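You operate a simulated robot arm through the tools that you are given. There is no shell and no other tool. Be economical: measure what you need, move in short steps, check, and stop when the job is done.

Carry out the task below with a simulated two-armed robot. There is one attempt and no reset: what you move stays moved.

Task
Carry the black rail to the rail rest and lock both its latches.
Fine: carry with both hands; lay it centred along the rest; latches after the rail is down; move the orange slider to 4.
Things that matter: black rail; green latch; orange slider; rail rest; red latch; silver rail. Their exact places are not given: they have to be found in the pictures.

It is judged by the outcome, as a careful person would: the job done as asked, and still so three seconds after it is handed in. It fails if anything else is knocked over, pushed out of place, dropped, spilled or broken.

Robot
Two 7-joint arms with two-finger parallel grippers on one trunk, on a base that drives. Base frame: it is fixed to the floor where the robot stands at the start and does not move with it; the origin is under the middle of the robot, x ahead of it, y to its left, z up; the surface under the hand at the start is at about z = 800. Lengths are in mm, angles in rad, forces in N, time in s.
The left shoulder is at the start at [70, 133, 1155], the right one opposite. With the tool pointing down near the work surface each hand reaches from about 100 to 640 mm from the robot's upright axis, wherever it stands, measured 20 degrees to its own side. Places, roughly: green latch [600, -1000, 900]; orange slider [300, -800, 800]; rail rest [500, -900, 800]; red latch [600, -700, 900]. Payload 1.57 kg a hand.
The tool frame of a hand sits at the grasp point between the pads (the TCP): z along the fingers, y along the line on which they close. The tips reach 30 mm beyond it. The gripper opens to 80 mm. The fingers are 17 mm wide and 12 mm thick; the gripper's body (40 by 82 mm) begins 80 mm behind the TCP.
Orientation is that of the tool frame in the base frame, as [roll, pitch, yaw] about the fixed x, y, z axes, in that order (R = Rz(yaw) Ry(pitch) Rx(roll)). With the fingers straight down and closing along the base's y, the tool's x points along the base's -x, its y along +y and its z along -z.

Tools
- The arms move only by the tool servo_tool. It takes "left_motion", "right_motion" or both (then of equal length, played together; a hand with none holds still); each is a list of rows, each a list of 7 numbers: the turn, a rotation vector about the tool's x, y, z in degrees, then the shift along the tool's x, y, z in mm, then the finger opening in mm, from 0 to 80. In form: [[rx, ry, rz, dx, dy, dz, fingers], ...]. A call has 1 to 20 rows; each row is the pose to reach, as a shift and turn from the pose commanded when the call began, along the tool's axes at that moment. Rows are played at 5 a second. More than 50 mm and 0.15 rad between two rows, or a gripper value outside its range, and nothing of the call is played. Where a pose cannot be reached the arm comes as near as it can. A force on the tool above 40 N (or 10 N above the force at the start of the call, whichever is more), or a blocked arm, ends the call early, and 0.2 s more pass. Each finger travels about 153 mm/s and halts on what it meets, pressing with about 29 N; the grip force reading is that of the motor and also rises with nothing between the fingers. The clock runs only during rows and for 0.2 s after the last one: add rows that repeat a pose to give the fingers time. The reply holds the time, the measured pose of the TCP, the force on the tool along the base axes, the opening and the grip force, in the units named above and with some noise, with the torque about the TCP (base axes, N m) and any sound that the robot's microphone picked up.
- Cameras (640 x 400 px; columns grow to the right, rows downward): "scene" is now at [118.8, -36.6, 1364.2]; the picture's right is [-0.47, -0.88, 0.00], its down [-0.66, 0.36, -0.66] and it looks along [0.58, -0.31, -0.75] (base axes); focal length 214 px, centre (320, 200). "left" rides on the left gripper at [72, 7, -122] in its tool frame; the picture's right is [-0.09, 1.00, 0.00], its down [-0.84, -0.08, -0.54] and it looks along [-0.54, -0.05, 0.84] (tool axes); focal length 238 px, centre (320, 200). "right" rides on the right gripper at [72, -7, -122] in its tool frame; the picture's right is [0.09, 1.00, 0.00], its down [-0.84, 0.08, -0.54] and it looks along [-0.54, 0.05, 0.84] (tool axes); focal length 238 px, centre (320, 200).
- snapshot(camera): a new picture of that camera. The clock stands still meanwhile.
- raise_lower(by): slides the trunk up (or, below 0, down) by that many mm; the arms and the scene camera ride with it, the base frame stays. It gives what a move gives, with no picture.
- drive_base(legs): drives the robot by 1 to 6 legs, each [ahead, left, turn to the left] in mm, mm and rad, along the robot's own axes; the way and the turn of a leg run together, so that a leg with both is an arc; at most 1500 mm and 3.142 rad a leg. The arms and the cameras ride along, it lands a little off, and it stops where it bumps. It gives what a move gives.
- head_to(pan, tilt): turns the head with the scene camera to pan (to the left, within 1.501 rad either way) and tilt (down, from -0.506 to 1.204), counted from straight ahead of the robot. It gives what a move gives.
- pixel_to_xyz(camera, pixels): for up to 12 pixels [column, row] of the newest picture of that camera ("zoom" is the newest enlarged one), the place [x, y, z] in the base frame of the surface seen there, good to about 2 mm. The clock stands still meanwhile.
- enlarge(camera, box): a new picture of the part [left, top, right, bottom] of that camera's present view, enlarged. The clock stands still meanwhile.
- finish_job(): hands the job in; it is judged then, once.

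Go step by step. Measure first, check grasps and placings, and put right what went wrong. The budget is 80 turns and 78 pictures, counting those below and the enlarged ones. Unless the task says otherwise, let go and move clear before handing in, and close with one line.

The tools are called by a JSON object that holds its "op" and its "data". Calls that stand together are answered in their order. servo_tool: Moves the arms, as the interface text tells. Its arguments: {"type":"object","properties":{"left_motion":{"type":"array","items":{"type":"array","items":{"type":"number"}}},"right_motion":{"type":"array","items":{"type":"array","items":{"type":"number"}}}},"required":[]} The other tools are called the same way: raise_lower (by) slides the trunk up or down; drive_base (legs) drives the base; head_to (pan, tilt) turns the head that bears the scene camera; snapshot (camera) takes a picture; pixel_to_xyz (camera, pixels) gives the place of the surface under pixels of a picture; enlarge (camera, box) takes an enlarged picture of a part of a camera's view; finish_job () hands the job in.

At the start:

```text
clock: 0.0
left_tool_pos: [441.3, -84.6, 1177.1]
left_orientation: [3.141, 0.001, -3.141]
left_ft_force: [0.5, 0.5, -0.2]
left_torque: [-0.01, -0.01, -0.05]
left_gripper_width: 80.2
left_gripper_force: 0.0
right_tool_pos: [361.9, -425.3, 1283.8]
right_orientation: [3.141, 0.0, -3.14]
right_ft_force: [0.0, -0.4, 0.1]
right_torque: [-0.01, 0.01, 0.0]
right_gripper_width: 80.3
right_gripper_force: 0.1
trunk travel left (down, up): [-729.0, 211.0]
robot x, y, heading: [-1.7, -1.7, -0.001]
head pan, tilt: [-0.494, 0.848]
```

scene: 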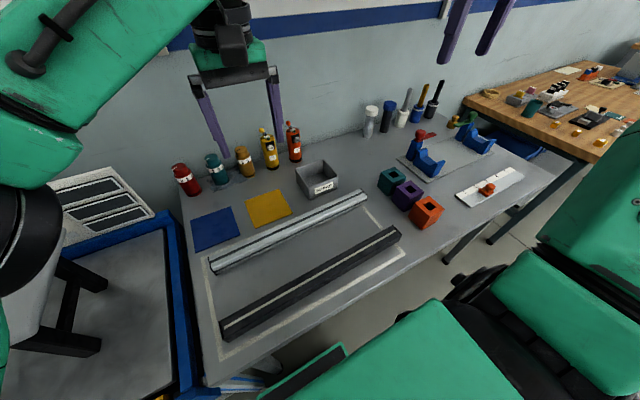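
right: 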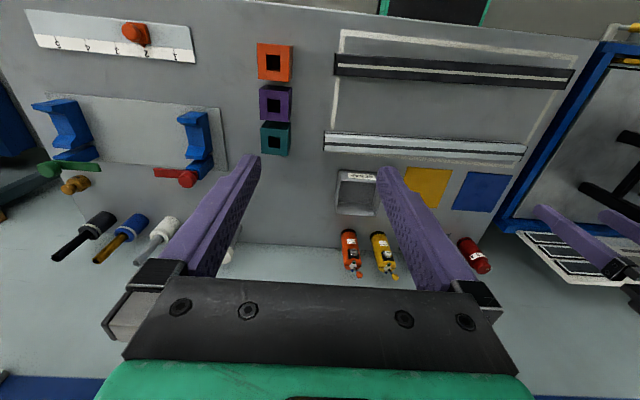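
left: 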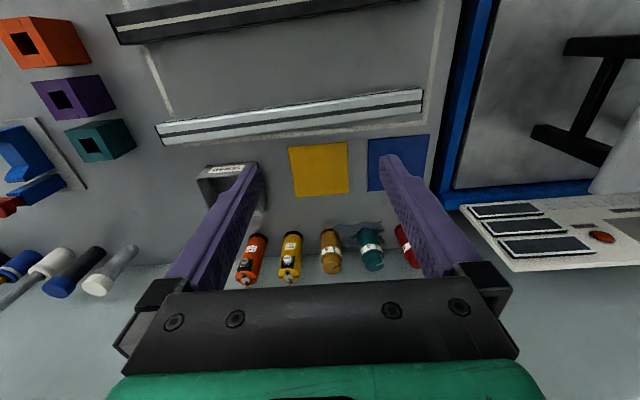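

The scene shows the black rail from (222,330) to (398,235), the blue rest cradles at (430,160) and (478,137), and the orange slider at (487,188). I'll measure these points and take a closer look.

{"op": "pixel_to_xyz", "data": {"camera": "scene", "pixels": [[224, 326], [396, 234], [310, 280], [300, 300], [214, 267], [364, 196], [487, 188], [462, 197], [520, 172], [430, 155], [478, 135], [425, 210]]}}

{"op": "enlarge", "data": {"camera": "scene", "box": [370, 90, 550, 220]}}

{"op": "enlarge", "data": {"camera": "right", "box": [10, 0, 230, 220]}}

{"op": "enlarge", "data": {"camera": "scene", "box": [190, 180, 430, 380]}}

```text
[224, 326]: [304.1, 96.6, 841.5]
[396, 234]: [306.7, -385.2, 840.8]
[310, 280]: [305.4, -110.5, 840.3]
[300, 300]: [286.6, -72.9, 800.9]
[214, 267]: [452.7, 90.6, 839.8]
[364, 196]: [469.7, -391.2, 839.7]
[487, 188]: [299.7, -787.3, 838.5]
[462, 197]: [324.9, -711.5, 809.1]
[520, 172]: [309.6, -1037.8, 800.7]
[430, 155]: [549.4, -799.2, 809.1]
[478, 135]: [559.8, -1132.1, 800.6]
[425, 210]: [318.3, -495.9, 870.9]
```

```text
3.08 times, centred on (460, 155) of scene
```

zoom: 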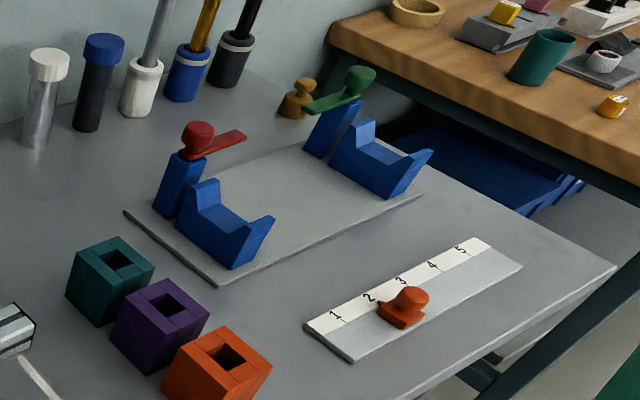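

```text
1.82 times, centred on (120, 110) of right
```

zoom: 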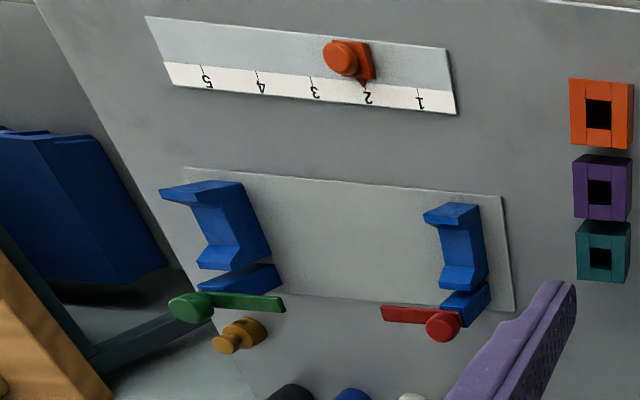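

```text
2.00 times, centred on (310, 280) of scene
```

zoom: 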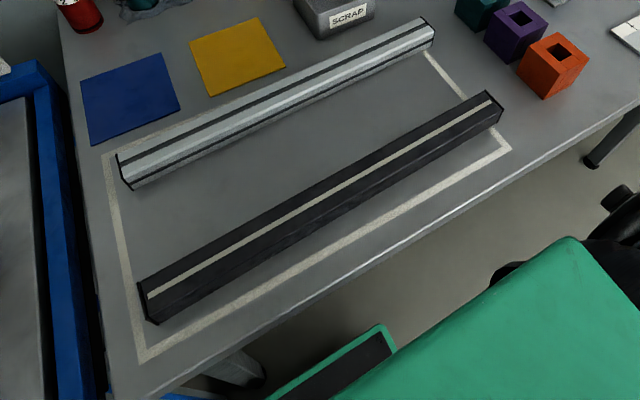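

The black rail lies along y at x≈305, with its top at z≈841 and ends near y≈97 and y≈-387. I'll zoom in to measure its width and ends, then the rest.

{"op": "enlarge", "data": {"camera": "scene", "box": [395, 110, 505, 180]}}

```text
5.71 times, centred on (450, 145) of scene
```

zoom: 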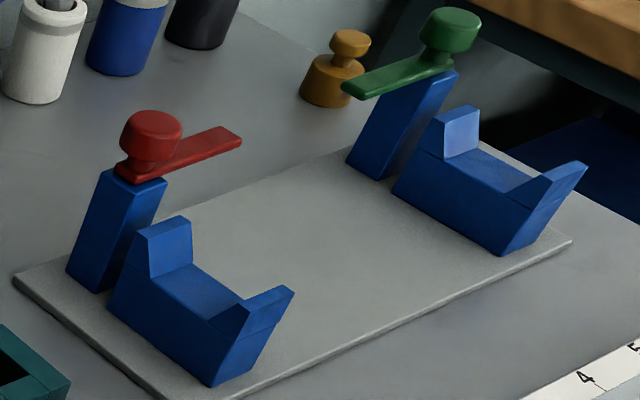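

{"op": "pixel_to_xyz", "data": {"camera": "zoom", "pixels": [[185, 290], [210, 320], [270, 300], [160, 240], [150, 130], [230, 138], [140, 183], [490, 170], [565, 172], [455, 120], [450, 25], [355, 90]]}}

{"op": "pixel_to_xyz", "data": {"camera": "zoom", "pixels": [[20, 280], [566, 240], [212, 385], [118, 305], [500, 252], [400, 190], [290, 292], [180, 218], [475, 108], [585, 168], [200, 285], [520, 180]]}}

{"op": "enlarge", "data": {"camera": "scene", "box": [360, 210, 430, 255]}}

```text
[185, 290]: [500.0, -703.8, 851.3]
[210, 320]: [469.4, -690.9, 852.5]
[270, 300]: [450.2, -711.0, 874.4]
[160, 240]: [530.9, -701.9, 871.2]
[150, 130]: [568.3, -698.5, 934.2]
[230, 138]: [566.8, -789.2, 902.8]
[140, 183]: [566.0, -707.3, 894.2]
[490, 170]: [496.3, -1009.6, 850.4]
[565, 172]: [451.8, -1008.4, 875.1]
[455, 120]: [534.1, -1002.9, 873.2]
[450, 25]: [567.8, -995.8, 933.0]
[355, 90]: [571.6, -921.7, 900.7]
```

```text
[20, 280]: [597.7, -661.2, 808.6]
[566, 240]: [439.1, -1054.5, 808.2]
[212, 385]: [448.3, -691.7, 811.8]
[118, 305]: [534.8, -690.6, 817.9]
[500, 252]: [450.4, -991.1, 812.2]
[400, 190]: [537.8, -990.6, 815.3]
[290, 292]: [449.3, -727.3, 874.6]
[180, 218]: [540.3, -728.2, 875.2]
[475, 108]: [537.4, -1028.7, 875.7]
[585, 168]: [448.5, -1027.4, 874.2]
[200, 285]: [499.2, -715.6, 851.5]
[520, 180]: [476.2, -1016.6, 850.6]
```

```text
8.89 times, centred on (395, 232) of scene
```

zoom: 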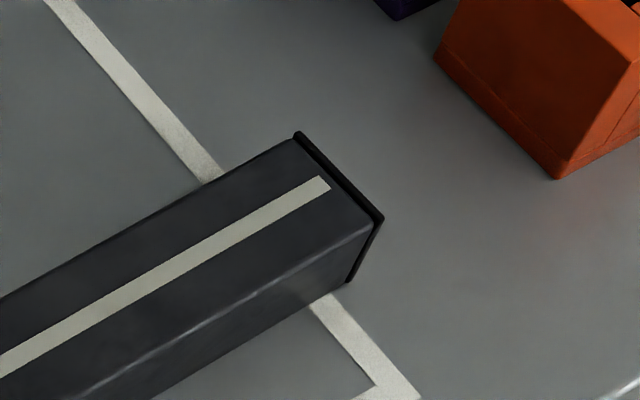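

The cradles sit at y≈-710 and y≈-1010, floor z≈851, centred on x≈495, so the rest centre is (495,-860). Now the rail's right end in this zoom, edges at (297,135) and (380,220).

{"op": "pixel_to_xyz", "data": {"camera": "zoom", "pixels": [[302, 138], [376, 216], [290, 145], [366, 225], [326, 183], [170, 250], [120, 245], [250, 320], [345, 275], [20, 370], [220, 345]]}}

{"op": "enlarge", "data": {"camera": "scene", "box": [200, 295, 270, 340]}}

```text
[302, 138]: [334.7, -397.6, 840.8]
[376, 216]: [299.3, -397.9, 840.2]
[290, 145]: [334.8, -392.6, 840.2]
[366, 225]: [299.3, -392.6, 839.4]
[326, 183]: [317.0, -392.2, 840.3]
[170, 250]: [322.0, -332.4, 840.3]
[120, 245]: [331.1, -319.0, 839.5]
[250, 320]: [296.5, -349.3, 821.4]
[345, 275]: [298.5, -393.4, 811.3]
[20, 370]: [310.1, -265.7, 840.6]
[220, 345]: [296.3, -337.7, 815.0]
```

```text
8.89 times, centred on (235, 318) of scene
```

zoom: 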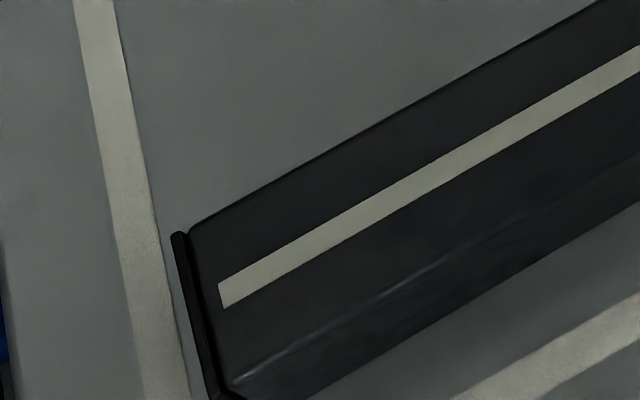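

{"op": "pixel_to_xyz", "data": {"camera": "zoom", "pixels": [[178, 235], [186, 232], [222, 393], [224, 296], [234, 383], [200, 225], [400, 282]]}}

{"op": "pixel_to_xyz", "data": {"camera": "scene", "pixels": [[210, 380], [405, 262], [460, 240], [545, 180], [330, 310], [395, 190], [407, 200], [425, 212], [500, 214]]}}

```text
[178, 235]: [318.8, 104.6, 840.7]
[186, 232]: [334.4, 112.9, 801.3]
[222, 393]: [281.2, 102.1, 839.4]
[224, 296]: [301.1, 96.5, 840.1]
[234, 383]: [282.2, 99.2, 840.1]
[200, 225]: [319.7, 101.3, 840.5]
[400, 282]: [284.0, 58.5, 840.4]
```

```text
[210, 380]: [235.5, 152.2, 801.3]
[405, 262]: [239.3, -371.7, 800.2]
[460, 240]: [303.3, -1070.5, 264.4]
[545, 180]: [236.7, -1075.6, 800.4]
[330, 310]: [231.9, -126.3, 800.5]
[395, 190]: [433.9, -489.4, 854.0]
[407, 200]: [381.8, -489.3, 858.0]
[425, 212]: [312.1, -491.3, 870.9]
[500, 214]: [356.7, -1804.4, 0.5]
```

The rail runs from (300.5,104) to (317,-398): about 502 long, 37 wide and 40 high, with its centre at (309,-147) and about 1.9° of yaw. I'll drive sideways to put the robot opposite its centre.

{"op": "drive_base", "data": {"legs": [[0, -145, 0]]}}

```text
clock: 1.4
left_tool_pos: [442.2, -227.4, 1177.2]
left_orientation: [-3.141, 0.0, 3.142]
left_ft_force: [0.2, -0.8, 0.3]
left_torque: [-0.02, -0.03, -0.01]
left_gripper_width: 79.9
left_gripper_force: 0.0
right_tool_pos: [362.1, -568.7, 1284.8]
right_orientation: [-3.14, -0.001, -3.14]
right_ft_force: [-0.4, -0.1, 0.2]
right_torque: [-0.02, -0.03, 0.02]
right_gripper_width: 79.8
right_gripper_force: 0.0
trunk travel left (down, up): [-729.0, 211.0]
robot x, y, heading: [0.9, -147.2, 0.005]
head pan, tilt: [-0.494, 0.848]
```

The robot is now at y=-147. I'll bring both hands above the rail, turned so the fingers close across it (along x), stopping at about z≈950.

{"op": "servo_tool", "data": {"left_motion": [[0, 0, 7.34, 11.7, 23.8, 18.9, 80], [0, 0, 14.7, 23.3, 47.5, 37.8, 80], [0, 0, 22, 35, 71.3, 56.8, 80], [0, 0, 29.4, 46.7, 95, 75.7, 80], [0, 0, 36.7, 58.3, 118.8, 94.6, 80], [0, 0, 44, 70, 142.5, 113.5, 80], [0, 0, 51.4, 81.7, 166.3, 132.4, 80], [0, 0, 58.7, 93.3, 190, 151.3, 80], [0, 0, 66.1, 105, 213.8, 170.3, 80], [0, 0, 73.4, 116.7, 237.5, 189.2, 80], [0, 0, 80.8, 128.3, 261.3, 208.1, 80], [0, 0, 88.1, 140, 285, 227, 80], [0, 0, 88.1, 140, 285, 227, 80]], "right_motion": [[0, 0, -7.66, 3.8, 18.1, 27.9, 80], [0, 0, -15.3, 7.7, 36.2, 55.8, 80], [0, 0, -23, 11.5, 54.3, 83.8, 80], [0, 0, -30.6, 15.3, 72.3, 111.7, 80], [0, 0, -38.3, 19.2, 90.4, 139.6, 80], [0, 0, -46, 23, 108.5, 167.5, 80], [0, 0, -53.6, 26.8, 126.6, 195.4, 80], [0, 0, -61.3, 30.7, 144.7, 223.3, 80], [0, 0, -68.9, 34.5, 162.8, 251.3, 80], [0, 0, -76.6, 38.3, 180.8, 279.2, 80], [0, 0, -84.2, 42.2, 198.9, 307.1, 80], [0, 0, -91.9, 46, 217, 335, 80], [0, 0, -91.9, 46, 217, 335, 80]]}}

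{"op": "snapshot", "data": {"camera": "scene"}}

{"op": "snapshot", "data": {"camera": "left"}}

{"op": "snapshot", "data": {"camera": "right"}}

```text
clock: 4.2
left_tool_pos: [317.9, -18.2, 970.8]
left_orientation: [-3.1, -0.054, 1.571]
left_ft_force: [-0.9, 0.4, -1.4]
left_torque: [-0.05, -0.02, -0.02]
left_gripper_width: 80.1
left_gripper_force: 0.0
left hand out of reach, approached as far as the arm can: row 10, 11, 12, 13
right_tool_pos: [333.8, -353.5, 951.4]
right_orientation: [-3.142, -0.001, -1.533]
right_ft_force: [-1.1, 1.0, -0.3]
right_torque: [0.02, -0.03, -0.03]
right_gripper_width: 79.9
right_gripper_force: 0.1
right hand out of reach, approached as far as the arm can: row 11, 12, 13
trunk travel left (down, up): [-729.0, 211.0]
robot x, y, heading: [0.3, -143.7, 0.001]
head pan, tilt: [-0.494, 0.848]
```

```text
68 pictures are left
```

scene: 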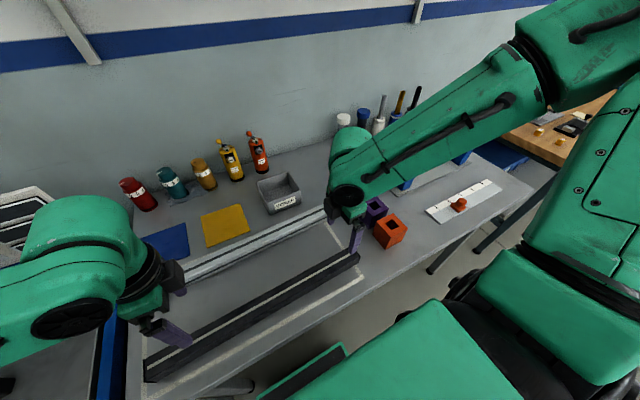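

```text
67 pictures are left
```

left: 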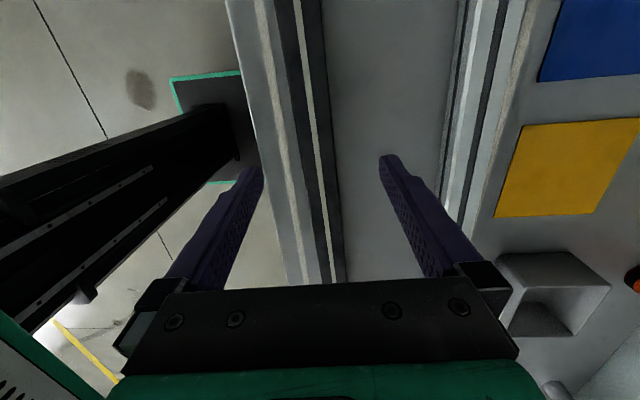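

```text
66 pictures are left
```

right: 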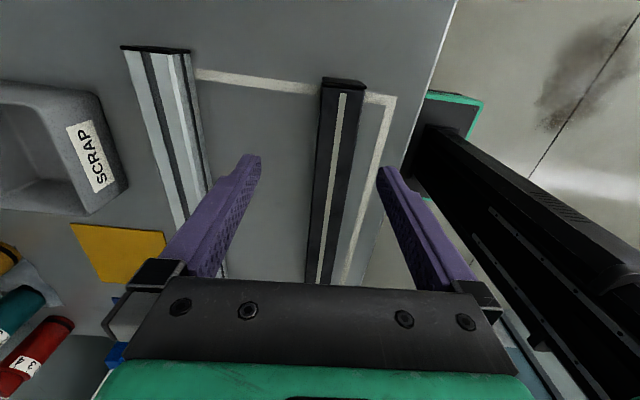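

Both hands stopped short of their targets because they are cramped close to the body. I'll back the base off 130 mm to give them room; the hands are well above everything at z≈950.

{"op": "drive_base", "data": {"legs": [[-130, 0, 0]]}}

```text
clock: 5.4
left_tool_pos: [189.9, -19.3, 969.9]
left_orientation: [-3.096, -0.055, 1.574]
left_ft_force: [0.2, -0.5, 0.6]
left_torque: [0.02, 0.01, 0.01]
left_gripper_width: 80.1
left_gripper_force: 0.1
right_tool_pos: [208.1, -354.6, 950.3]
right_orientation: [3.139, 0.0, -1.536]
right_ft_force: [0.0, 0.7, 0.2]
right_torque: [-0.01, 0.02, -0.01]
right_gripper_width: 79.8
right_gripper_force: 0.1
trunk travel left (down, up): [-729.0, 211.0]
robot x, y, heading: [-127.5, -146.9, 0.003]
head pan, tilt: [-0.494, 0.848]
```

Now I'll move both hands forward over the rail and straighten the left one.

{"op": "servo_tool", "data": {"left_motion": [[-0.7, -0.8, -0.4, 20, 28, 5, 80], [-1.3, -1.6, -0.8, 40, 56, 10, 80], [-2, -2.4, -1.3, 60, 84, 15, 80], [-2.6, -3.2, -1.7, 77, 112, 20, 80], [-2.6, -3.2, -1.7, 77, 112, 20, 80]], "right_motion": [[0, 0, 0, -1, -27, 0, 80], [0, 0, 0, -2, -54, 0, 80], [0, 0, 0, -3, -81, 0, 80], [0, 0, 0, -3, -108, 0, 80], [0, 0, 0, -3, -108, 0, 80]]}}

{"op": "snapshot", "data": {"camera": "scene"}}

```text
clock: 6.6
left_tool_pos: [303.6, 58.8, 952.0]
left_orientation: [3.138, -0.002, 1.604]
left_ft_force: [-0.2, 0.8, -0.5]
left_torque: [0.04, -0.02, -0.01]
left_gripper_width: 79.9
left_gripper_force: 0.0
right_tool_pos: [313.9, -347.8, 952.6]
right_orientation: [3.14, 0.0, -1.534]
right_ft_force: [-0.3, -0.3, 0.0]
right_torque: [-0.01, -0.01, 0.0]
right_gripper_width: 79.9
right_gripper_force: 0.1
trunk travel left (down, up): [-729.0, 211.0]
robot x, y, heading: [-127.8, -146.3, 0.004]
head pan, tilt: [-0.494, 0.848]
```

```text
65 pictures are left
```

scene: 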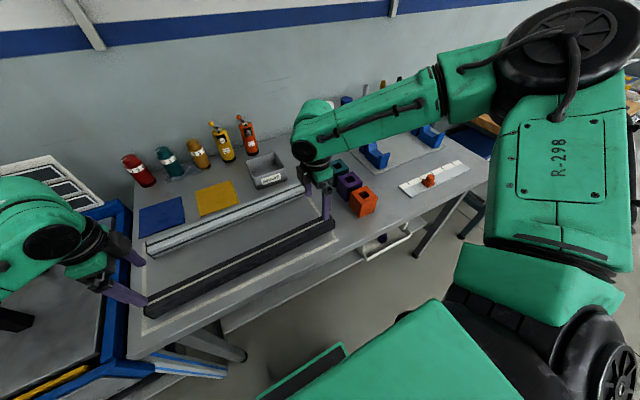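

Both hands are over the rail: left (303.6,58.8), right (313.9,-347.8). I'll lower to z≈838 with the fingers open.

{"op": "servo_tool", "data": {"left_motion": [[0, 0, 0, 0, 0, 35, 80], [0, 0, 0, 0, -1, 70, 80], [0, 0, 0, 0, -1, 98, 80], [0, 0, 0, 0, -1, 114, 80], [0, 0, 0, 0, -1, 114, 80]], "right_motion": [[0, 0, 0, 0, 0, 35, 80], [0, 0, 0, 0, -1, 70, 80], [0, 0, 0, 0, -2, 98, 80], [0, 0, 0, 0, -2, 114, 80], [0, 0, 0, 0, -2, 114, 80]]}}

{"op": "snapshot", "data": {"camera": "left"}}

{"op": "snapshot", "data": {"camera": "right"}}

```text
clock: 7.8
left_tool_pos: [300.5, 60.3, 836.5]
left_orientation: [3.139, -0.002, 1.604]
left_ft_force: [-0.4, 0.5, 0.1]
left_torque: [0.01, 0.01, 0.01]
left_gripper_width: 79.9
left_gripper_force: 0.0
right_tool_pos: [317.5, -348.6, 837.4]
right_orientation: [3.141, 0.0, -1.538]
right_ft_force: [0.8, -0.6, 0.0]
right_torque: [0.02, -0.01, -0.02]
right_gripper_width: 80.0
right_gripper_force: 0.0
trunk travel left (down, up): [-729.0, 211.0]
robot x, y, heading: [-130.6, -145.9, 0.003]
head pan, tilt: [-0.494, 0.848]
```

```text
64 pictures are left
```

left: 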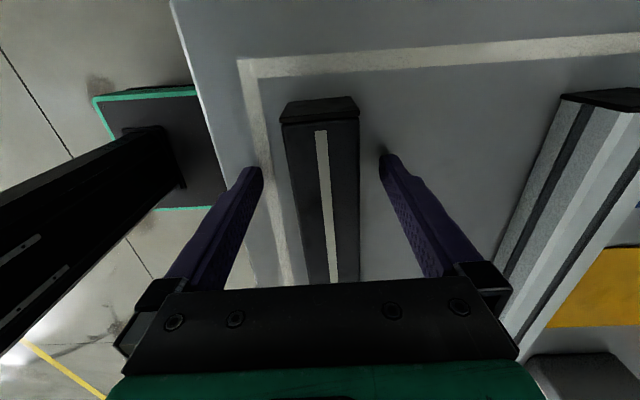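

```text
63 pictures are left
```

right: 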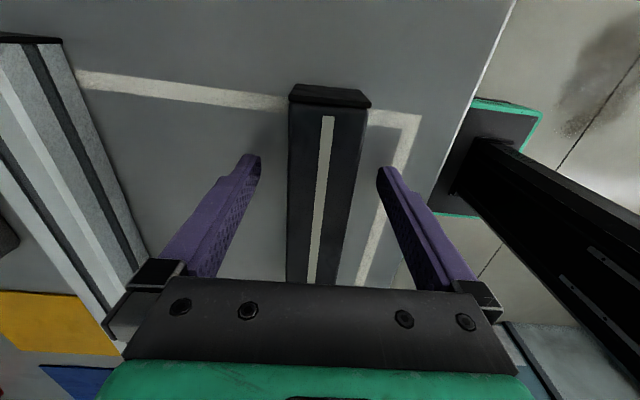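

Both pairs of fingers straddle the rail with room on each side. Closing the grips.

{"op": "servo_tool", "data": {"left_motion": [[0, 0, 0, 0, 0, 0, 60], [0, 0, 0, 0, 0, 0, 40], [0, 0, 0, 0, 0, 0, 20], [0, 0, 0, 0, 0, 0, 20], [0, 0, 0, 0, 0, 0, 20]], "right_motion": [[0, 0, 0, 0, 0, 0, 60], [0, 0, 0, 0, 0, 0, 40], [0, 0, 0, 0, 0, 0, 20], [0, 0, 0, 0, 0, 0, 20], [0, 0, 0, 0, 0, 0, 20]]}}

```text
clock: 9.0
left_tool_pos: [298.9, 60.8, 837.0]
left_orientation: [3.138, -0.003, 1.605]
left_ft_force: [2.2, 0.0, 2.0]
left_torque: [-0.05, 0.3, 0.39]
left_gripper_width: 39.9
left_gripper_force: 29.0
right_tool_pos: [317.1, -348.3, 837.3]
right_orientation: [3.14, 0.002, -1.537]
right_ft_force: [-2.7, 0.8, -0.1]
right_torque: [-0.19, -0.3, 0.37]
right_gripper_width: 40.0
right_gripper_force: 28.6
trunk travel left (down, up): [-729.0, 211.0]
robot x, y, heading: [-127.6, -146.3, 0.002]
head pan, tilt: [-0.494, 0.848]
```

Both grips hold at about 40 mm and 29 N. I'll lift with the trunk by 160 mm so both hands rise evenly.

{"op": "raise_lower", "data": {"by": 160}}

{"op": "snapshot", "data": {"camera": "scene"}}

```text
clock: 10.9
left_tool_pos: [300.1, 60.1, 996.6]
left_orientation: [3.14, 0.0, 1.604]
left_ft_force: [2.1, 0.2, -2.3]
left_torque: [-0.28, 0.19, 0.51]
left_gripper_width: 39.7
left_gripper_force: 29.3
right_tool_pos: [318.3, -348.2, 996.9]
right_orientation: [3.138, 0.0, -1.535]
right_ft_force: [-2.2, 0.5, -4.9]
right_torque: [-0.19, -0.22, 0.44]
right_gripper_width: 39.7
right_gripper_force: 29.0
trunk travel left (down, up): [-889.0, 51.0]
robot x, y, heading: [-127.7, -146.2, 0.003]
head pan, tilt: [-0.494, 0.848]
```

```text
62 pictures are left
```

scene: 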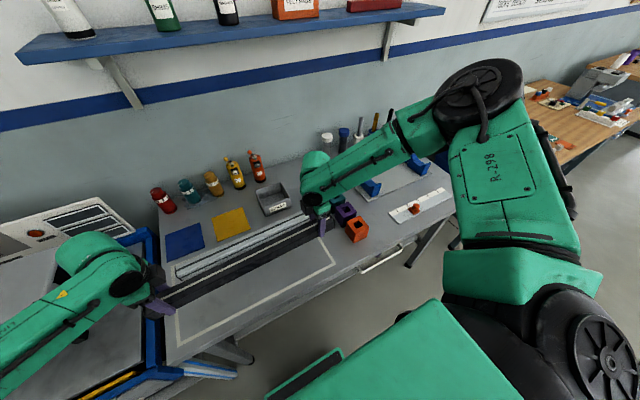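

The rail is up and held. Before driving right, I'll check how much room there is to the right for the base and elbow.

{"op": "pixel_to_xyz", "data": {"camera": "scene", "pixels": [[530, 90], [600, 150], [620, 120], [500, 80], [450, 215], [575, 150], [600, 250], [480, 150], [560, 100]]}}

{"op": "head_to", "data": {"pan": -1.4, "tilt": 0.6}}

{"op": "snapshot", "data": {"camera": "scene"}}

```text
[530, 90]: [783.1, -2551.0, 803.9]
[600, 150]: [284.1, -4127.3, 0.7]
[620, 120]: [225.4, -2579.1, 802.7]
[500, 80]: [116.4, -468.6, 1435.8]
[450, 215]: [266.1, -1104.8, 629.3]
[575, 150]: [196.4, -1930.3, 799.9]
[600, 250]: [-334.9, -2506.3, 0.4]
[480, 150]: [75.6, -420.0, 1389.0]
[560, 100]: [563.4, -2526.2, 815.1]
```

```text
clock: 12.1
left_tool_pos: [299.8, 60.1, 996.5]
left_orientation: [3.14, -0.003, 1.603]
left_ft_force: [2.0, -0.6, -2.2]
left_torque: [-0.14, 0.19, 0.42]
left_gripper_width: 39.7
left_gripper_force: 28.5
right_tool_pos: [318.1, -347.9, 997.4]
right_orientation: [3.139, -0.001, -1.535]
right_ft_force: [-2.5, 0.7, -4.6]
right_torque: [-0.1, -0.22, 0.37]
right_gripper_width: 40.1
right_gripper_force: 28.7
trunk travel left (down, up): [-889.0, 51.0]
robot x, y, heading: [-133.3, -146.9, 0.004]
head pan, tilt: [-1.4, 0.6]
```

```text
61 pictures are left
```

scene: 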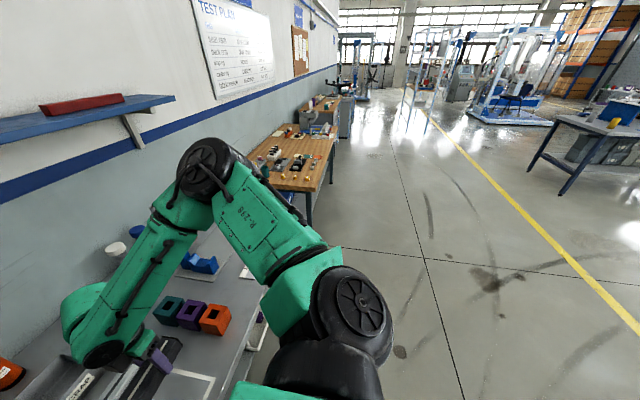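

The floor to the right is clear. Driving 713 mm right with a small turn to square up the rail.

{"op": "drive_base", "data": {"legs": [[0, -350, 0], [0, -363, -0.036]]}}

{"op": "head_to", "data": {"pan": -0.05, "tilt": 0.8}}

{"op": "snapshot", "data": {"camera": "scene"}}

```text
clock: 16.3
left_tool_pos: [304.0, -679.4, 996.1]
left_orientation: [3.139, -0.001, 1.566]
left_ft_force: [1.2, -0.2, -3.0]
left_torque: [0.02, 0.28, 0.29]
left_gripper_width: 39.9
left_gripper_force: 28.9
right_tool_pos: [307.7, -1088.2, 998.8]
right_orientation: [3.136, -0.001, -1.575]
right_ft_force: [-1.5, 0.0, -2.4]
right_torque: [-0.01, -0.23, 0.3]
right_gripper_width: 39.7
right_gripper_force: 29.0
trunk travel left (down, up): [-889.0, 51.0]
robot x, y, heading: [-134.0, -870.2, -0.029]
head pan, tilt: [-1.4, 0.6]
```

```text
clock: 17.8
left_tool_pos: [305.9, -680.9, 997.2]
left_orientation: [3.141, -0.002, 1.567]
left_ft_force: [1.1, -0.9, -4.8]
left_torque: [0.17, 0.28, 0.37]
left_gripper_width: 39.4
left_gripper_force: 29.1
right_tool_pos: [306.3, -1090.5, 996.9]
right_orientation: [3.138, -0.002, -1.576]
right_ft_force: [-2.1, 1.0, -2.5]
right_torque: [0.02, -0.35, 0.39]
right_gripper_width: 40.1
right_gripper_force: 28.8
trunk travel left (down, up): [-889.0, 51.0]
robot x, y, heading: [-131.1, -870.1, -0.034]
head pan, tilt: [-0.051, 0.799]
```

```text
60 pictures are left
```

scene: 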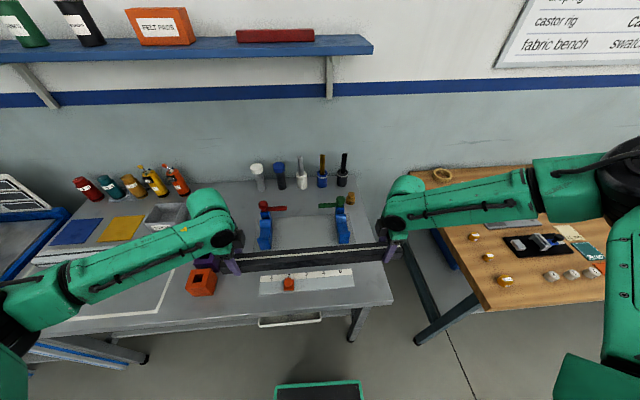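

The rail hangs at x≈306, centre y≈-888, about 28 mm too far right. I'll zoom on the rail ends and the rest to measure the offset.

{"op": "enlarge", "data": {"camera": "scene", "box": [220, 180, 400, 290]}}

```text
3.56 times, centred on (310, 235) of scene
```

zoom: 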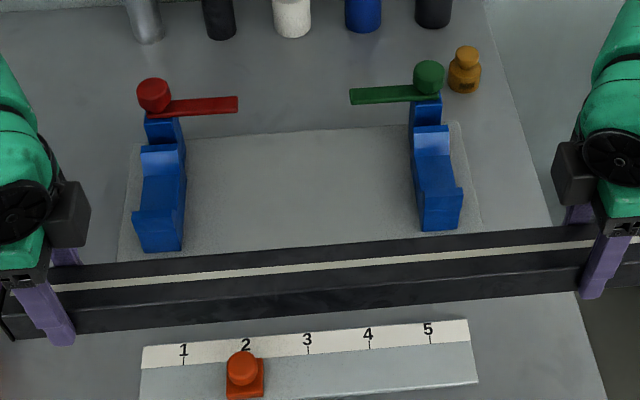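

{"op": "pixel_to_xyz", "data": {"camera": "zoom", "pixels": [[100, 269], [560, 236], [100, 283], [560, 246], [10, 320], [141, 249], [183, 247], [424, 229], [462, 226], [160, 192], [435, 175], [330, 262]]}}

{"op": "pixel_to_xyz", "data": {"camera": "zoom", "pixels": [[153, 90], [232, 104], [170, 107], [428, 72], [355, 97], [410, 93], [245, 362], [183, 362], [369, 347], [429, 342], [160, 175], [160, 210]]}}

```text
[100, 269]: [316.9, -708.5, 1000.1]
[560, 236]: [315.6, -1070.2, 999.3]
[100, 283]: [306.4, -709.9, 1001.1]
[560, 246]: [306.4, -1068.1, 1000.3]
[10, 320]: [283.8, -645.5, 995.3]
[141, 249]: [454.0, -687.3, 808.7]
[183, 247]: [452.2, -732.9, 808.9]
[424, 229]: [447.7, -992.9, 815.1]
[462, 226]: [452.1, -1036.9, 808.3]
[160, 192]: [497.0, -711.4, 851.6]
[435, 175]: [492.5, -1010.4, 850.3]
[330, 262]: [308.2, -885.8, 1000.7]
```

```text
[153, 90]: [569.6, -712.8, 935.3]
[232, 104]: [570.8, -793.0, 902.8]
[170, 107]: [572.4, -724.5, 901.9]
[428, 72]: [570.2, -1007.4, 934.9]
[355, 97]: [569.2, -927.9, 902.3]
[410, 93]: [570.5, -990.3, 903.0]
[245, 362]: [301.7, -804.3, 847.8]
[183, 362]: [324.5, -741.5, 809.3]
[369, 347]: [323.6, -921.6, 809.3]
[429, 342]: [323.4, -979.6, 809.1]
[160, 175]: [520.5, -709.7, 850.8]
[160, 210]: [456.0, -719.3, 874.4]
```

The rail is parallel to y at x≈306, z_top 1000, and the cradle centre is (495,-860). I'll drive 130 mm ahead and 32 mm left.

{"op": "drive_base", "data": {"legs": [[130, 32, 0]]}}

```text
clock: 19.1
left_tool_pos: [436.3, -653.9, 997.3]
left_orientation: [3.139, -0.001, 1.567]
left_ft_force: [1.9, -1.0, -3.5]
left_torque: [0.01, 0.29, 0.42]
left_gripper_width: 39.6
left_gripper_force: 28.8
right_tool_pos: [437.4, -1064.1, 998.9]
right_orientation: [-3.141, 0.001, -1.575]
right_ft_force: [-2.5, 1.2, -4.0]
right_torque: [0.0, -0.28, 0.37]
right_gripper_width: 39.4
right_gripper_force: 28.6
trunk travel left (down, up): [-889.0, 51.0]
robot x, y, heading: [1.2, -846.1, -0.036]
head pan, tilt: [-0.051, 0.799]
```

Rail centre is now y≈-861. I'll move both hands forward 57 mm together, to x≈495.

{"op": "servo_tool", "data": {"left_motion": [[0, 0, 0, 0, 15, 0, 20], [0, 0, 0, 0, 30, 0, 20], [0, 0, 0, 0, 45, 0, 20], [0, 0, 0, 0, 58, 0, 20], [0, 0, 0, 0, 58, 0, 20]], "right_motion": [[0, 0, 0, 0, -15, 0, 20], [0, 0, 0, 0, -30, 0, 20], [0, 0, 0, 0, -45, 0, 20], [0, 0, 0, 0, -57, 0, 20], [0, 0, 0, 0, -57, 0, 20]]}}

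{"op": "enlarge", "data": {"camera": "scene", "box": [200, 180, 440, 330]}}

```text
clock: 20.3
left_tool_pos: [497.2, -655.9, 997.5]
left_orientation: [3.139, 0.003, 1.563]
left_ft_force: [-3.3, -12.6, -0.3]
left_torque: [-0.86, 0.2, -0.53]
left_gripper_width: 39.8
left_gripper_force: 29.0
right_tool_pos: [490.3, -1066.1, 1004.4]
right_orientation: [-3.14, 0.002, -1.573]
right_ft_force: [3.3, 12.4, -6.8]
right_torque: [-0.28, -0.18, -0.63]
right_gripper_width: 39.6
right_gripper_force: 28.8
right hand out of reach, approached as far as the arm can: row 4, 5
trunk travel left (down, up): [-889.0, 51.0]
robot x, y, heading: [2.3, -844.0, -0.037]
head pan, tilt: [-0.051, 0.799]
```

```text
2.67 times, centred on (320, 255) of scene
```

zoom: 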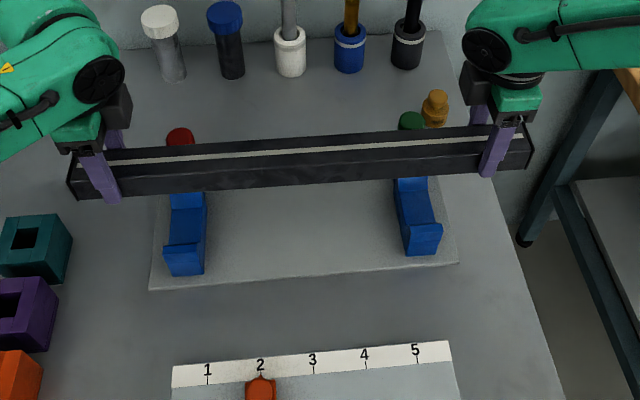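

The right hand ran out of reach at x≈490 and rose 6 mm, putting about 12 N between the hands. I'll bring both back 20 mm to even out the rail, then look down at the base-to-table clearance.

{"op": "servo_tool", "data": {"left_motion": [[0, 0, 0, 0, -13, 0, 20], [0, 0, 0, 0, -27, 0, 20], [0, 0, 0, 0, -27, 0, 20]], "right_motion": [[0, 0, 0, 0, 10, 3, 20], [0, 0, 0, 0, 20, 6.5, 20], [0, 0, 0, 0, 20, 6.5, 20]]}}

{"op": "head_to", "data": {"pan": 0, "tilt": 1.2}}

{"op": "snapshot", "data": {"camera": "scene"}}

```text
clock: 21.1
left_tool_pos: [471.0, -655.5, 995.6]
left_orientation: [3.139, 0.0, 1.568]
left_ft_force: [1.6, -19.5, -4.2]
left_torque: [0.15, 0.3, 0.22]
left_gripper_width: 39.9
left_gripper_force: 29.4
right_tool_pos: [470.5, -1066.3, 997.1]
right_orientation: [3.137, 0.0, -1.572]
right_ft_force: [-1.3, 19.7, -2.7]
right_torque: [0.74, -0.29, 0.23]
right_gripper_width: 39.5
right_gripper_force: 28.7
trunk travel left (down, up): [-889.0, 51.0]
robot x, y, heading: [3.3, -838.9, -0.038]
head pan, tilt: [-0.051, 0.799]
```

```text
clock: 22.0
left_tool_pos: [468.4, -654.9, 996.1]
left_orientation: [3.139, 0.0, 1.567]
left_ft_force: [1.0, -23.1, -4.3]
left_torque: [-0.13, 0.29, 0.22]
left_gripper_width: 39.7
left_gripper_force: 28.9
right_tool_pos: [470.0, -1067.5, 997.0]
right_orientation: [3.137, 0.003, -1.573]
right_ft_force: [-1.3, 22.0, -1.9]
right_torque: [0.37, -0.31, 0.2]
right_gripper_width: 39.8
right_gripper_force: 28.4
trunk travel left (down, up): [-889.0, 51.0]
robot x, y, heading: [2.0, -845.3, -0.041]
head pan, tilt: [0.0, 1.201]
```

```text
57 pictures are left
```

scene: 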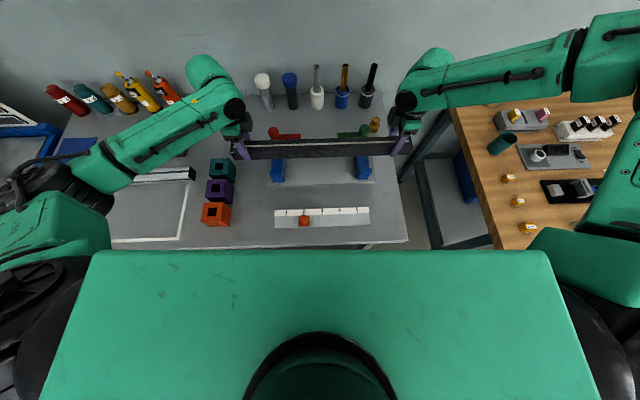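

The hands are pulling apart by about 22 N with spacing grown to about 411, so I'll ease them 1.5 mm each toward one another. I'll also measure the chest front edge (320,255) against the table.

{"op": "servo_tool", "data": {"left_motion": [[0, 0, 0, -0.7, 0, 0, 20], [0, 0, 0, -1.4, 0, 0, 20], [0, 0, 0, -1.4, 0, 0, 20]], "right_motion": [[0, 0, 0, -0.7, 0, 0, 20], [0, 0, 0, -1.4, 0, 0, 20], [0, 0, 0, -1.4, 0, 0, 20]]}}

{"op": "pixel_to_xyz", "data": {"camera": "scene", "pixels": [[320, 256], [110, 256], [310, 248], [320, 240], [540, 256]]}}

{"op": "snapshot", "data": {"camera": "left"}}

```text
clock: 22.8
left_tool_pos: [469.6, -654.0, 997.5]
left_orientation: [-3.141, -0.005, 1.569]
left_ft_force: [0.2, -6.7, -3.0]
left_torque: [-0.7, 0.35, 0.06]
left_gripper_width: 40.0
left_gripper_force: 29.1
right_tool_pos: [470.8, -1067.8, 995.3]
right_orientation: [3.138, -0.003, -1.574]
right_ft_force: [-0.3, 6.9, -4.4]
right_torque: [0.73, -0.35, 0.18]
right_gripper_width: 39.8
right_gripper_force: 29.3
trunk travel left (down, up): [-889.0, 51.0]
robot x, y, heading: [1.0, -840.4, -0.036]
head pan, tilt: [0.0, 1.201]
```

```text
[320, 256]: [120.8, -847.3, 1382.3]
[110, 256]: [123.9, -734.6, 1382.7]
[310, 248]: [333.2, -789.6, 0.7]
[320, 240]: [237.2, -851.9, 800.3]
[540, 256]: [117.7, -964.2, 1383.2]
```

```text
56 pictures are left
```

left: 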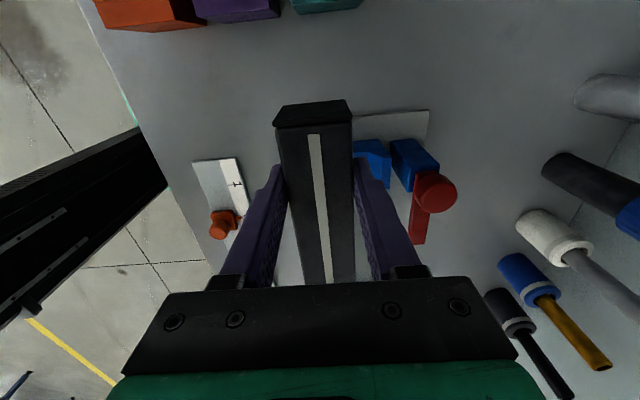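

The chest front is at x≈121 and the table edge at x≈235, so 40 mm more forward is safe. Driving 40 mm ahead.

{"op": "drive_base", "data": {"legs": [[40, 2, 0]]}}

{"op": "enlarge", "data": {"camera": "scene", "box": [220, 100, 420, 230]}}

```text
clock: 23.7
left_tool_pos: [501.7, -653.5, 998.8]
left_orientation: [3.133, -0.005, 1.568]
left_ft_force: [0.2, 5.4, -2.8]
left_torque: [-0.05, 0.32, 0.12]
left_gripper_width: 39.9
left_gripper_force: 28.2
right_tool_pos: [503.8, -1066.9, 1000.8]
right_orientation: [-3.138, 0.0, -1.573]
right_ft_force: [-0.9, -3.7, -4.1]
right_torque: [0.09, -0.47, 0.04]
right_gripper_width: 39.7
right_gripper_force: 28.8
trunk travel left (down, up): [-889.0, 51.0]
robot x, y, heading: [39.5, -841.1, -0.037]
head pan, tilt: [0.0, 1.201]
```

```text
3.08 times, centred on (320, 165) of scene
```

zoom: 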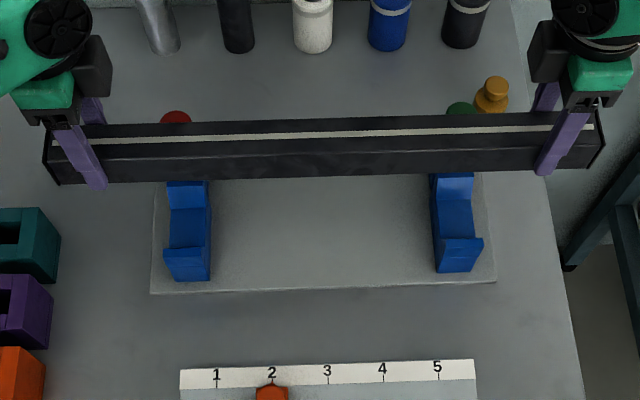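

{"op": "pixel_to_xyz", "data": {"camera": "zoom", "pixels": [[112, 131], [112, 143], [540, 113], [540, 125], [51, 150], [598, 128], [320, 134], [105, 126], [545, 131]]}}

{"op": "pixel_to_xyz", "data": {"camera": "zoom", "pixels": [[188, 245], [188, 210], [188, 240], [188, 232], [455, 238], [455, 230], [455, 203], [187, 193], [455, 180]]}}

```text
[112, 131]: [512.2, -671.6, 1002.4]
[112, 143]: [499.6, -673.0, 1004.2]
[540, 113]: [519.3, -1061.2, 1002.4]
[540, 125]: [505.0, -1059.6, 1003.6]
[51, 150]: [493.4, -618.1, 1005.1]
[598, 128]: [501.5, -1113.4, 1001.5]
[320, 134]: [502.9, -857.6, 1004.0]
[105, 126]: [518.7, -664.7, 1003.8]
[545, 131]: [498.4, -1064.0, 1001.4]
```

```text
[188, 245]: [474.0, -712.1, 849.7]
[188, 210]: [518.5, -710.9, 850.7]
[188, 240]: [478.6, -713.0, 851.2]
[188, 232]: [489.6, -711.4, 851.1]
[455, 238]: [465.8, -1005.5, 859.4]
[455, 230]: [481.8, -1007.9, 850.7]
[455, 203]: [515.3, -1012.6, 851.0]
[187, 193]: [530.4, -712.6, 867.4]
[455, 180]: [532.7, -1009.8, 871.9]
```

The rail is at x≈502, about 6–7 mm past the cradle centre x≈496 (floor 472–520). I'll measure the rail ends closely for y centring.

{"op": "enlarge", "data": {"camera": "scene", "box": [226, 130, 266, 170]}}

{"op": "pixel_to_xyz", "data": {"camera": "zoom", "pixels": [[130, 190], [320, 200], [150, 200], [160, 220]]}}

{"op": "enlarge", "data": {"camera": "scene", "box": [380, 125, 420, 165]}}

```text
10.00 times, centred on (246, 150) of scene
```

zoom: 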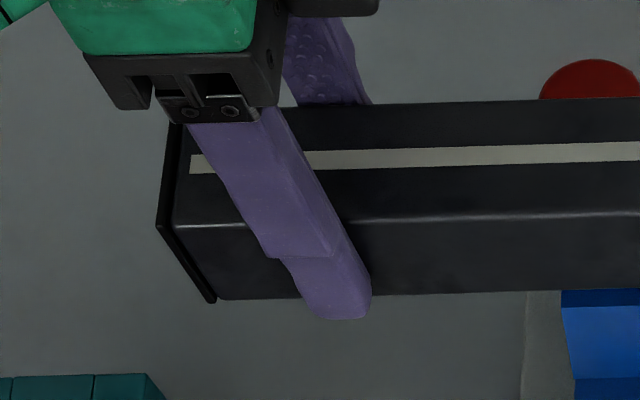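

```text
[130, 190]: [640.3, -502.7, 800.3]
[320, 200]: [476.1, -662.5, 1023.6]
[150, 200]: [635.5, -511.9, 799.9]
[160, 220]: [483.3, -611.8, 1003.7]
```

```text
10.00 times, centred on (400, 145) of scene
```

zoom: 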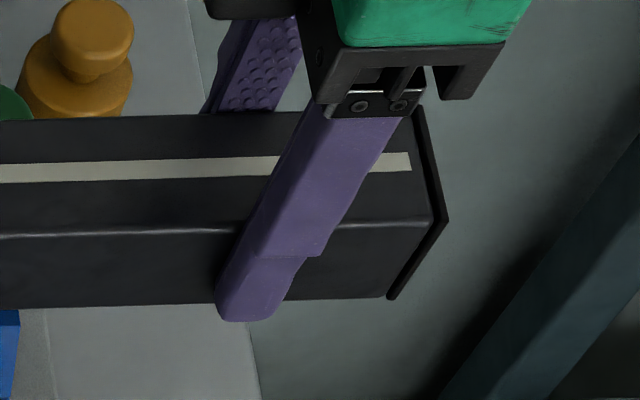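

{"op": "pixel_to_xyz", "data": {"camera": "zoom", "pixels": [[440, 218], [444, 221], [150, 168], [150, 112], [150, 225], [410, 162]]}}

{"op": "enlarge", "data": {"camera": "scene", "box": [226, 130, 266, 170]}}

{"op": "pixel_to_xyz", "data": {"camera": "zoom", "pixels": [[450, 155], [450, 108], [450, 210], [164, 222], [168, 222], [192, 164]]}}

```text
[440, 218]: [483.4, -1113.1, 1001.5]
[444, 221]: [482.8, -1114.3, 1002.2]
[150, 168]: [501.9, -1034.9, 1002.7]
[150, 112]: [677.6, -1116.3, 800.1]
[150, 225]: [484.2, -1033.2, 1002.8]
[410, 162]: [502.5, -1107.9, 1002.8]
```

```text
10.00 times, centred on (246, 150) of scene
```

zoom: 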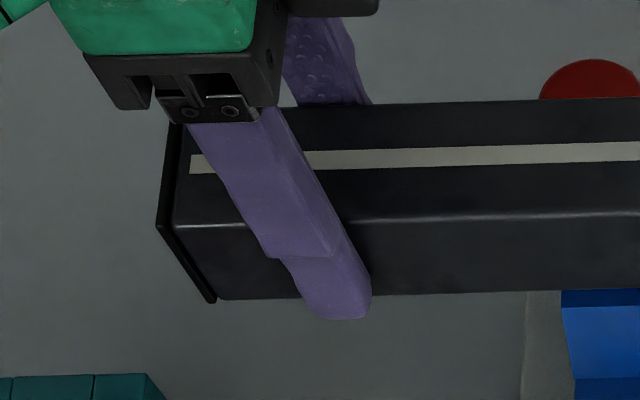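

```text
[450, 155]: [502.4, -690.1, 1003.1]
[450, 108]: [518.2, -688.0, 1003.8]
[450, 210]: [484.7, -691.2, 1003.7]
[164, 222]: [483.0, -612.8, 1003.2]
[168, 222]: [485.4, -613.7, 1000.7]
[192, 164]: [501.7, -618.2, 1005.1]
```

The rail is level at x≈502 with its centre at y≈-863, and the target is (496,-860). I'll shift by -6 and +3 and then lower 95 mm with the trunk.

{"op": "servo_tool", "data": {"left_motion": [[0, 0, 0, 1.5, -3, 0, 20], [0, 0, 0, 3, -6, 0, 20], [0, 0, 0, 3, -6, 0, 20]], "right_motion": [[0, 0, 0, -1.5, 3, 0, 20], [0, 0, 0, -3, 6, 0, 20], [0, 0, 0, -3, 6, 0, 20]]}}

{"op": "raise_lower", "data": {"by": -92}}

{"op": "enlarge", "data": {"camera": "scene", "box": [220, 100, 420, 230]}}

```text
clock: 24.5
left_tool_pos: [504.8, -651.6, 997.1]
left_orientation: [3.14, -0.004, 1.568]
left_ft_force: [0.6, 0.3, 0.4]
left_torque: [-0.57, 0.49, -0.03]
left_gripper_width: 40.2
left_gripper_force: 29.2
right_tool_pos: [503.7, -1062.3, 997.7]
right_orientation: [3.137, -0.003, -1.575]
right_ft_force: [0.1, -0.4, -7.2]
right_torque: [-0.74, -0.49, 0.04]
right_gripper_width: 39.8
right_gripper_force: 29.3
trunk travel left (down, up): [-889.0, 51.0]
robot x, y, heading: [40.6, -841.0, -0.034]
head pan, tilt: [0.0, 1.201]
```

```text
clock: 25.7
left_tool_pos: [504.2, -650.4, 904.8]
left_orientation: [-3.14, -0.003, 1.569]
left_ft_force: [1.1, -0.1, -0.9]
left_torque: [-0.71, 0.23, 0.16]
left_gripper_width: 39.7
left_gripper_force: 28.7
right_tool_pos: [503.8, -1064.3, 906.5]
right_orientation: [3.137, -0.002, -1.574]
right_ft_force: [-1.3, -1.3, -6.1]
right_torque: [-0.44, -0.26, 0.24]
right_gripper_width: 39.9
right_gripper_force: 29.0
trunk travel left (down, up): [-797.0, 143.0]
robot x, y, heading: [40.4, -841.1, -0.038]
head pan, tilt: [0.0, 1.201]
```

```text
3.08 times, centred on (320, 165) of scene
```

zoom: 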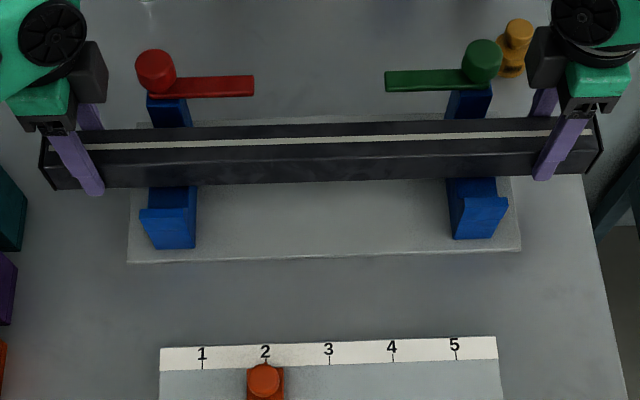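

The hands still read x≈504, so I'll check the rail's real position against the cradles.

{"op": "pixel_to_xyz", "data": {"camera": "zoom", "pixels": [[150, 145], [500, 134], [320, 140], [320, 125], [320, 158], [592, 132], [48, 150], [480, 185], [172, 192], [175, 215], [480, 210]]}}

```text
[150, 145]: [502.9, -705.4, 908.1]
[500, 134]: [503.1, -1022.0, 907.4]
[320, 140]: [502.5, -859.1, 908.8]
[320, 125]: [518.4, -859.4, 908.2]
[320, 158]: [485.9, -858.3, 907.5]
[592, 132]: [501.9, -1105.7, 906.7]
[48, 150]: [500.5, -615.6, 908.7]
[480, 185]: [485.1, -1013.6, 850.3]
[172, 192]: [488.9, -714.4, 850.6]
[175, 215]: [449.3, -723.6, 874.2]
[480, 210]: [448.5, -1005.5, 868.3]
```

The rail is still at x≈502.7, with y now about -861. I'll shift another -7 mm in x and +1 mm in y.

{"op": "servo_tool", "data": {"left_motion": [[0, 0, 0, 0.5, -3.5, 0, 20], [0, 0, 0, 1, -7, 0, 20], [0, 0, 0, 1, -7, 0, 20], [0, 0, 0, 1, -7, 0, 20]], "right_motion": [[0, 0, 0, -0.5, 3.5, 0, 20], [0, 0, 0, -1, 7, 0, 20], [0, 0, 0, -1, 7, 0, 20], [0, 0, 0, -1, 7, 0, 20]]}}

{"op": "enlarge", "data": {"camera": "scene", "box": [220, 100, 420, 230]}}

{"op": "pixel_to_xyz", "data": {"camera": "zoom", "pixels": [[150, 145], [500, 134], [150, 150], [500, 139], [320, 145], [320, 127], [320, 163]]}}

```text
clock: 26.7
left_tool_pos: [496.3, -650.1, 904.8]
left_orientation: [3.141, -0.007, 1.568]
left_ft_force: [-1.8, 3.4, -0.5]
left_torque: [-0.38, 0.33, -0.15]
left_gripper_width: 39.8
left_gripper_force: 28.7
right_tool_pos: [496.9, -1061.9, 905.1]
right_orientation: [3.136, -0.002, -1.573]
right_ft_force: [0.4, -3.2, -6.5]
right_torque: [-0.94, -0.32, -0.05]
right_gripper_width: 39.7
right_gripper_force: 28.6
trunk travel left (down, up): [-797.0, 143.0]
robot x, y, heading: [40.8, -840.2, -0.032]
head pan, tilt: [0.0, 1.201]
```

```text
3.08 times, centred on (320, 165) of scene
```

zoom: 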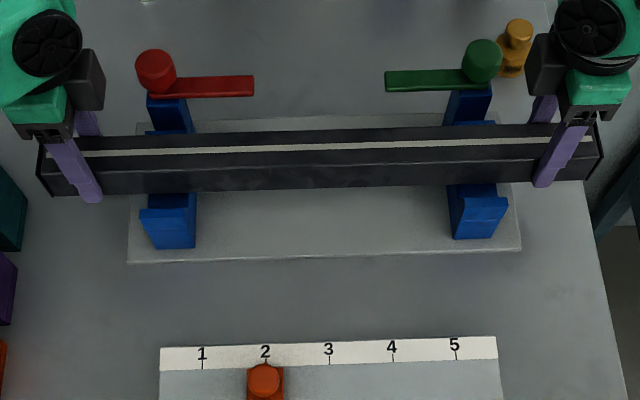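

```text
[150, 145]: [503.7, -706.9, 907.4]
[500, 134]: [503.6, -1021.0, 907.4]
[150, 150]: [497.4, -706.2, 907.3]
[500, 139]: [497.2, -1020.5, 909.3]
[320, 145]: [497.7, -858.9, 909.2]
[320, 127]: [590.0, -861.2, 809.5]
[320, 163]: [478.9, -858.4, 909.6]
```

The stripe centre is now at x≈496. I'll lower the last 17 mm with both hands together in small steps.

{"op": "servo_tool", "data": {"left_motion": [[0, 0, 0, 0, 0, 5, 20], [0, 0, 0, 0, 0, 10, 20], [0, 0, 0, 0, 0, 14, 20], [0, 0, 0, 0, 0, 16, 20], [0, 0, 0, 0, 0, 17, 20], [0, 0, 0, 0, 0, 17, 20]], "right_motion": [[0, 0, 0, 0, 0, 5, 20], [0, 0, 0, 0, 0, 10, 20], [0, 0, 0, 0, 0, 14, 20], [0, 0, 0, 0, 0, 16, 20], [0, 0, 0, 0, 0, 17, 20], [0, 0, 0, 0, 0, 17, 20]]}}

{"op": "enlarge", "data": {"camera": "scene", "box": [220, 100, 420, 230]}}

{"op": "pixel_to_xyz", "data": {"camera": "zoom", "pixels": [[130, 152], [510, 141], [130, 158], [510, 147], [320, 151], [320, 170], [46, 160], [592, 142]]}}

```text
clock: 28.1
left_tool_pos: [495.7, -649.4, 887.9]
left_orientation: [-3.141, -0.004, 1.57]
left_ft_force: [0.9, 5.5, -8.1]
left_torque: [0.77, 0.19, 0.27]
left_gripper_width: 39.9
left_gripper_force: 29.0
right_tool_pos: [497.5, -1062.8, 888.2]
right_orientation: [3.139, -0.002, -1.574]
right_ft_force: [-0.2, -4.7, 0.2]
right_torque: [0.84, -0.15, 0.3]
right_gripper_width: 39.8
right_gripper_force: 28.5
trunk travel left (down, up): [-797.0, 143.0]
robot x, y, heading: [41.0, -845.3, -0.037]
head pan, tilt: [0.0, 1.201]
```

```text
3.08 times, centred on (320, 165) of scene
```

zoom: 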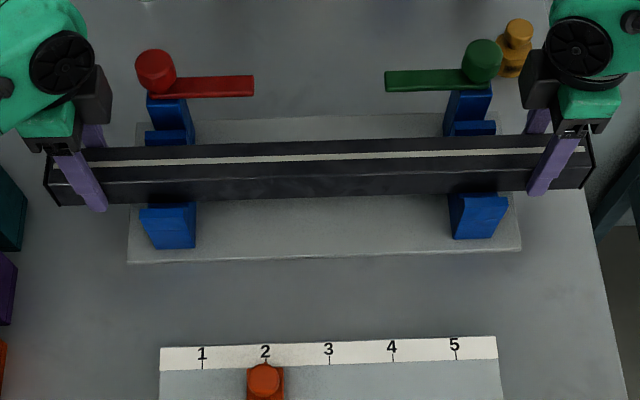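

```text
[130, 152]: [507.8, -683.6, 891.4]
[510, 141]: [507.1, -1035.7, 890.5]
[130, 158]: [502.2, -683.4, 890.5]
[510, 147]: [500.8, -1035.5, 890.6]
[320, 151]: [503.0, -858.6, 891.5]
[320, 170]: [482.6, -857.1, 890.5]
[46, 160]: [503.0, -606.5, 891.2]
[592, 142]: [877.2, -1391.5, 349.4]
```

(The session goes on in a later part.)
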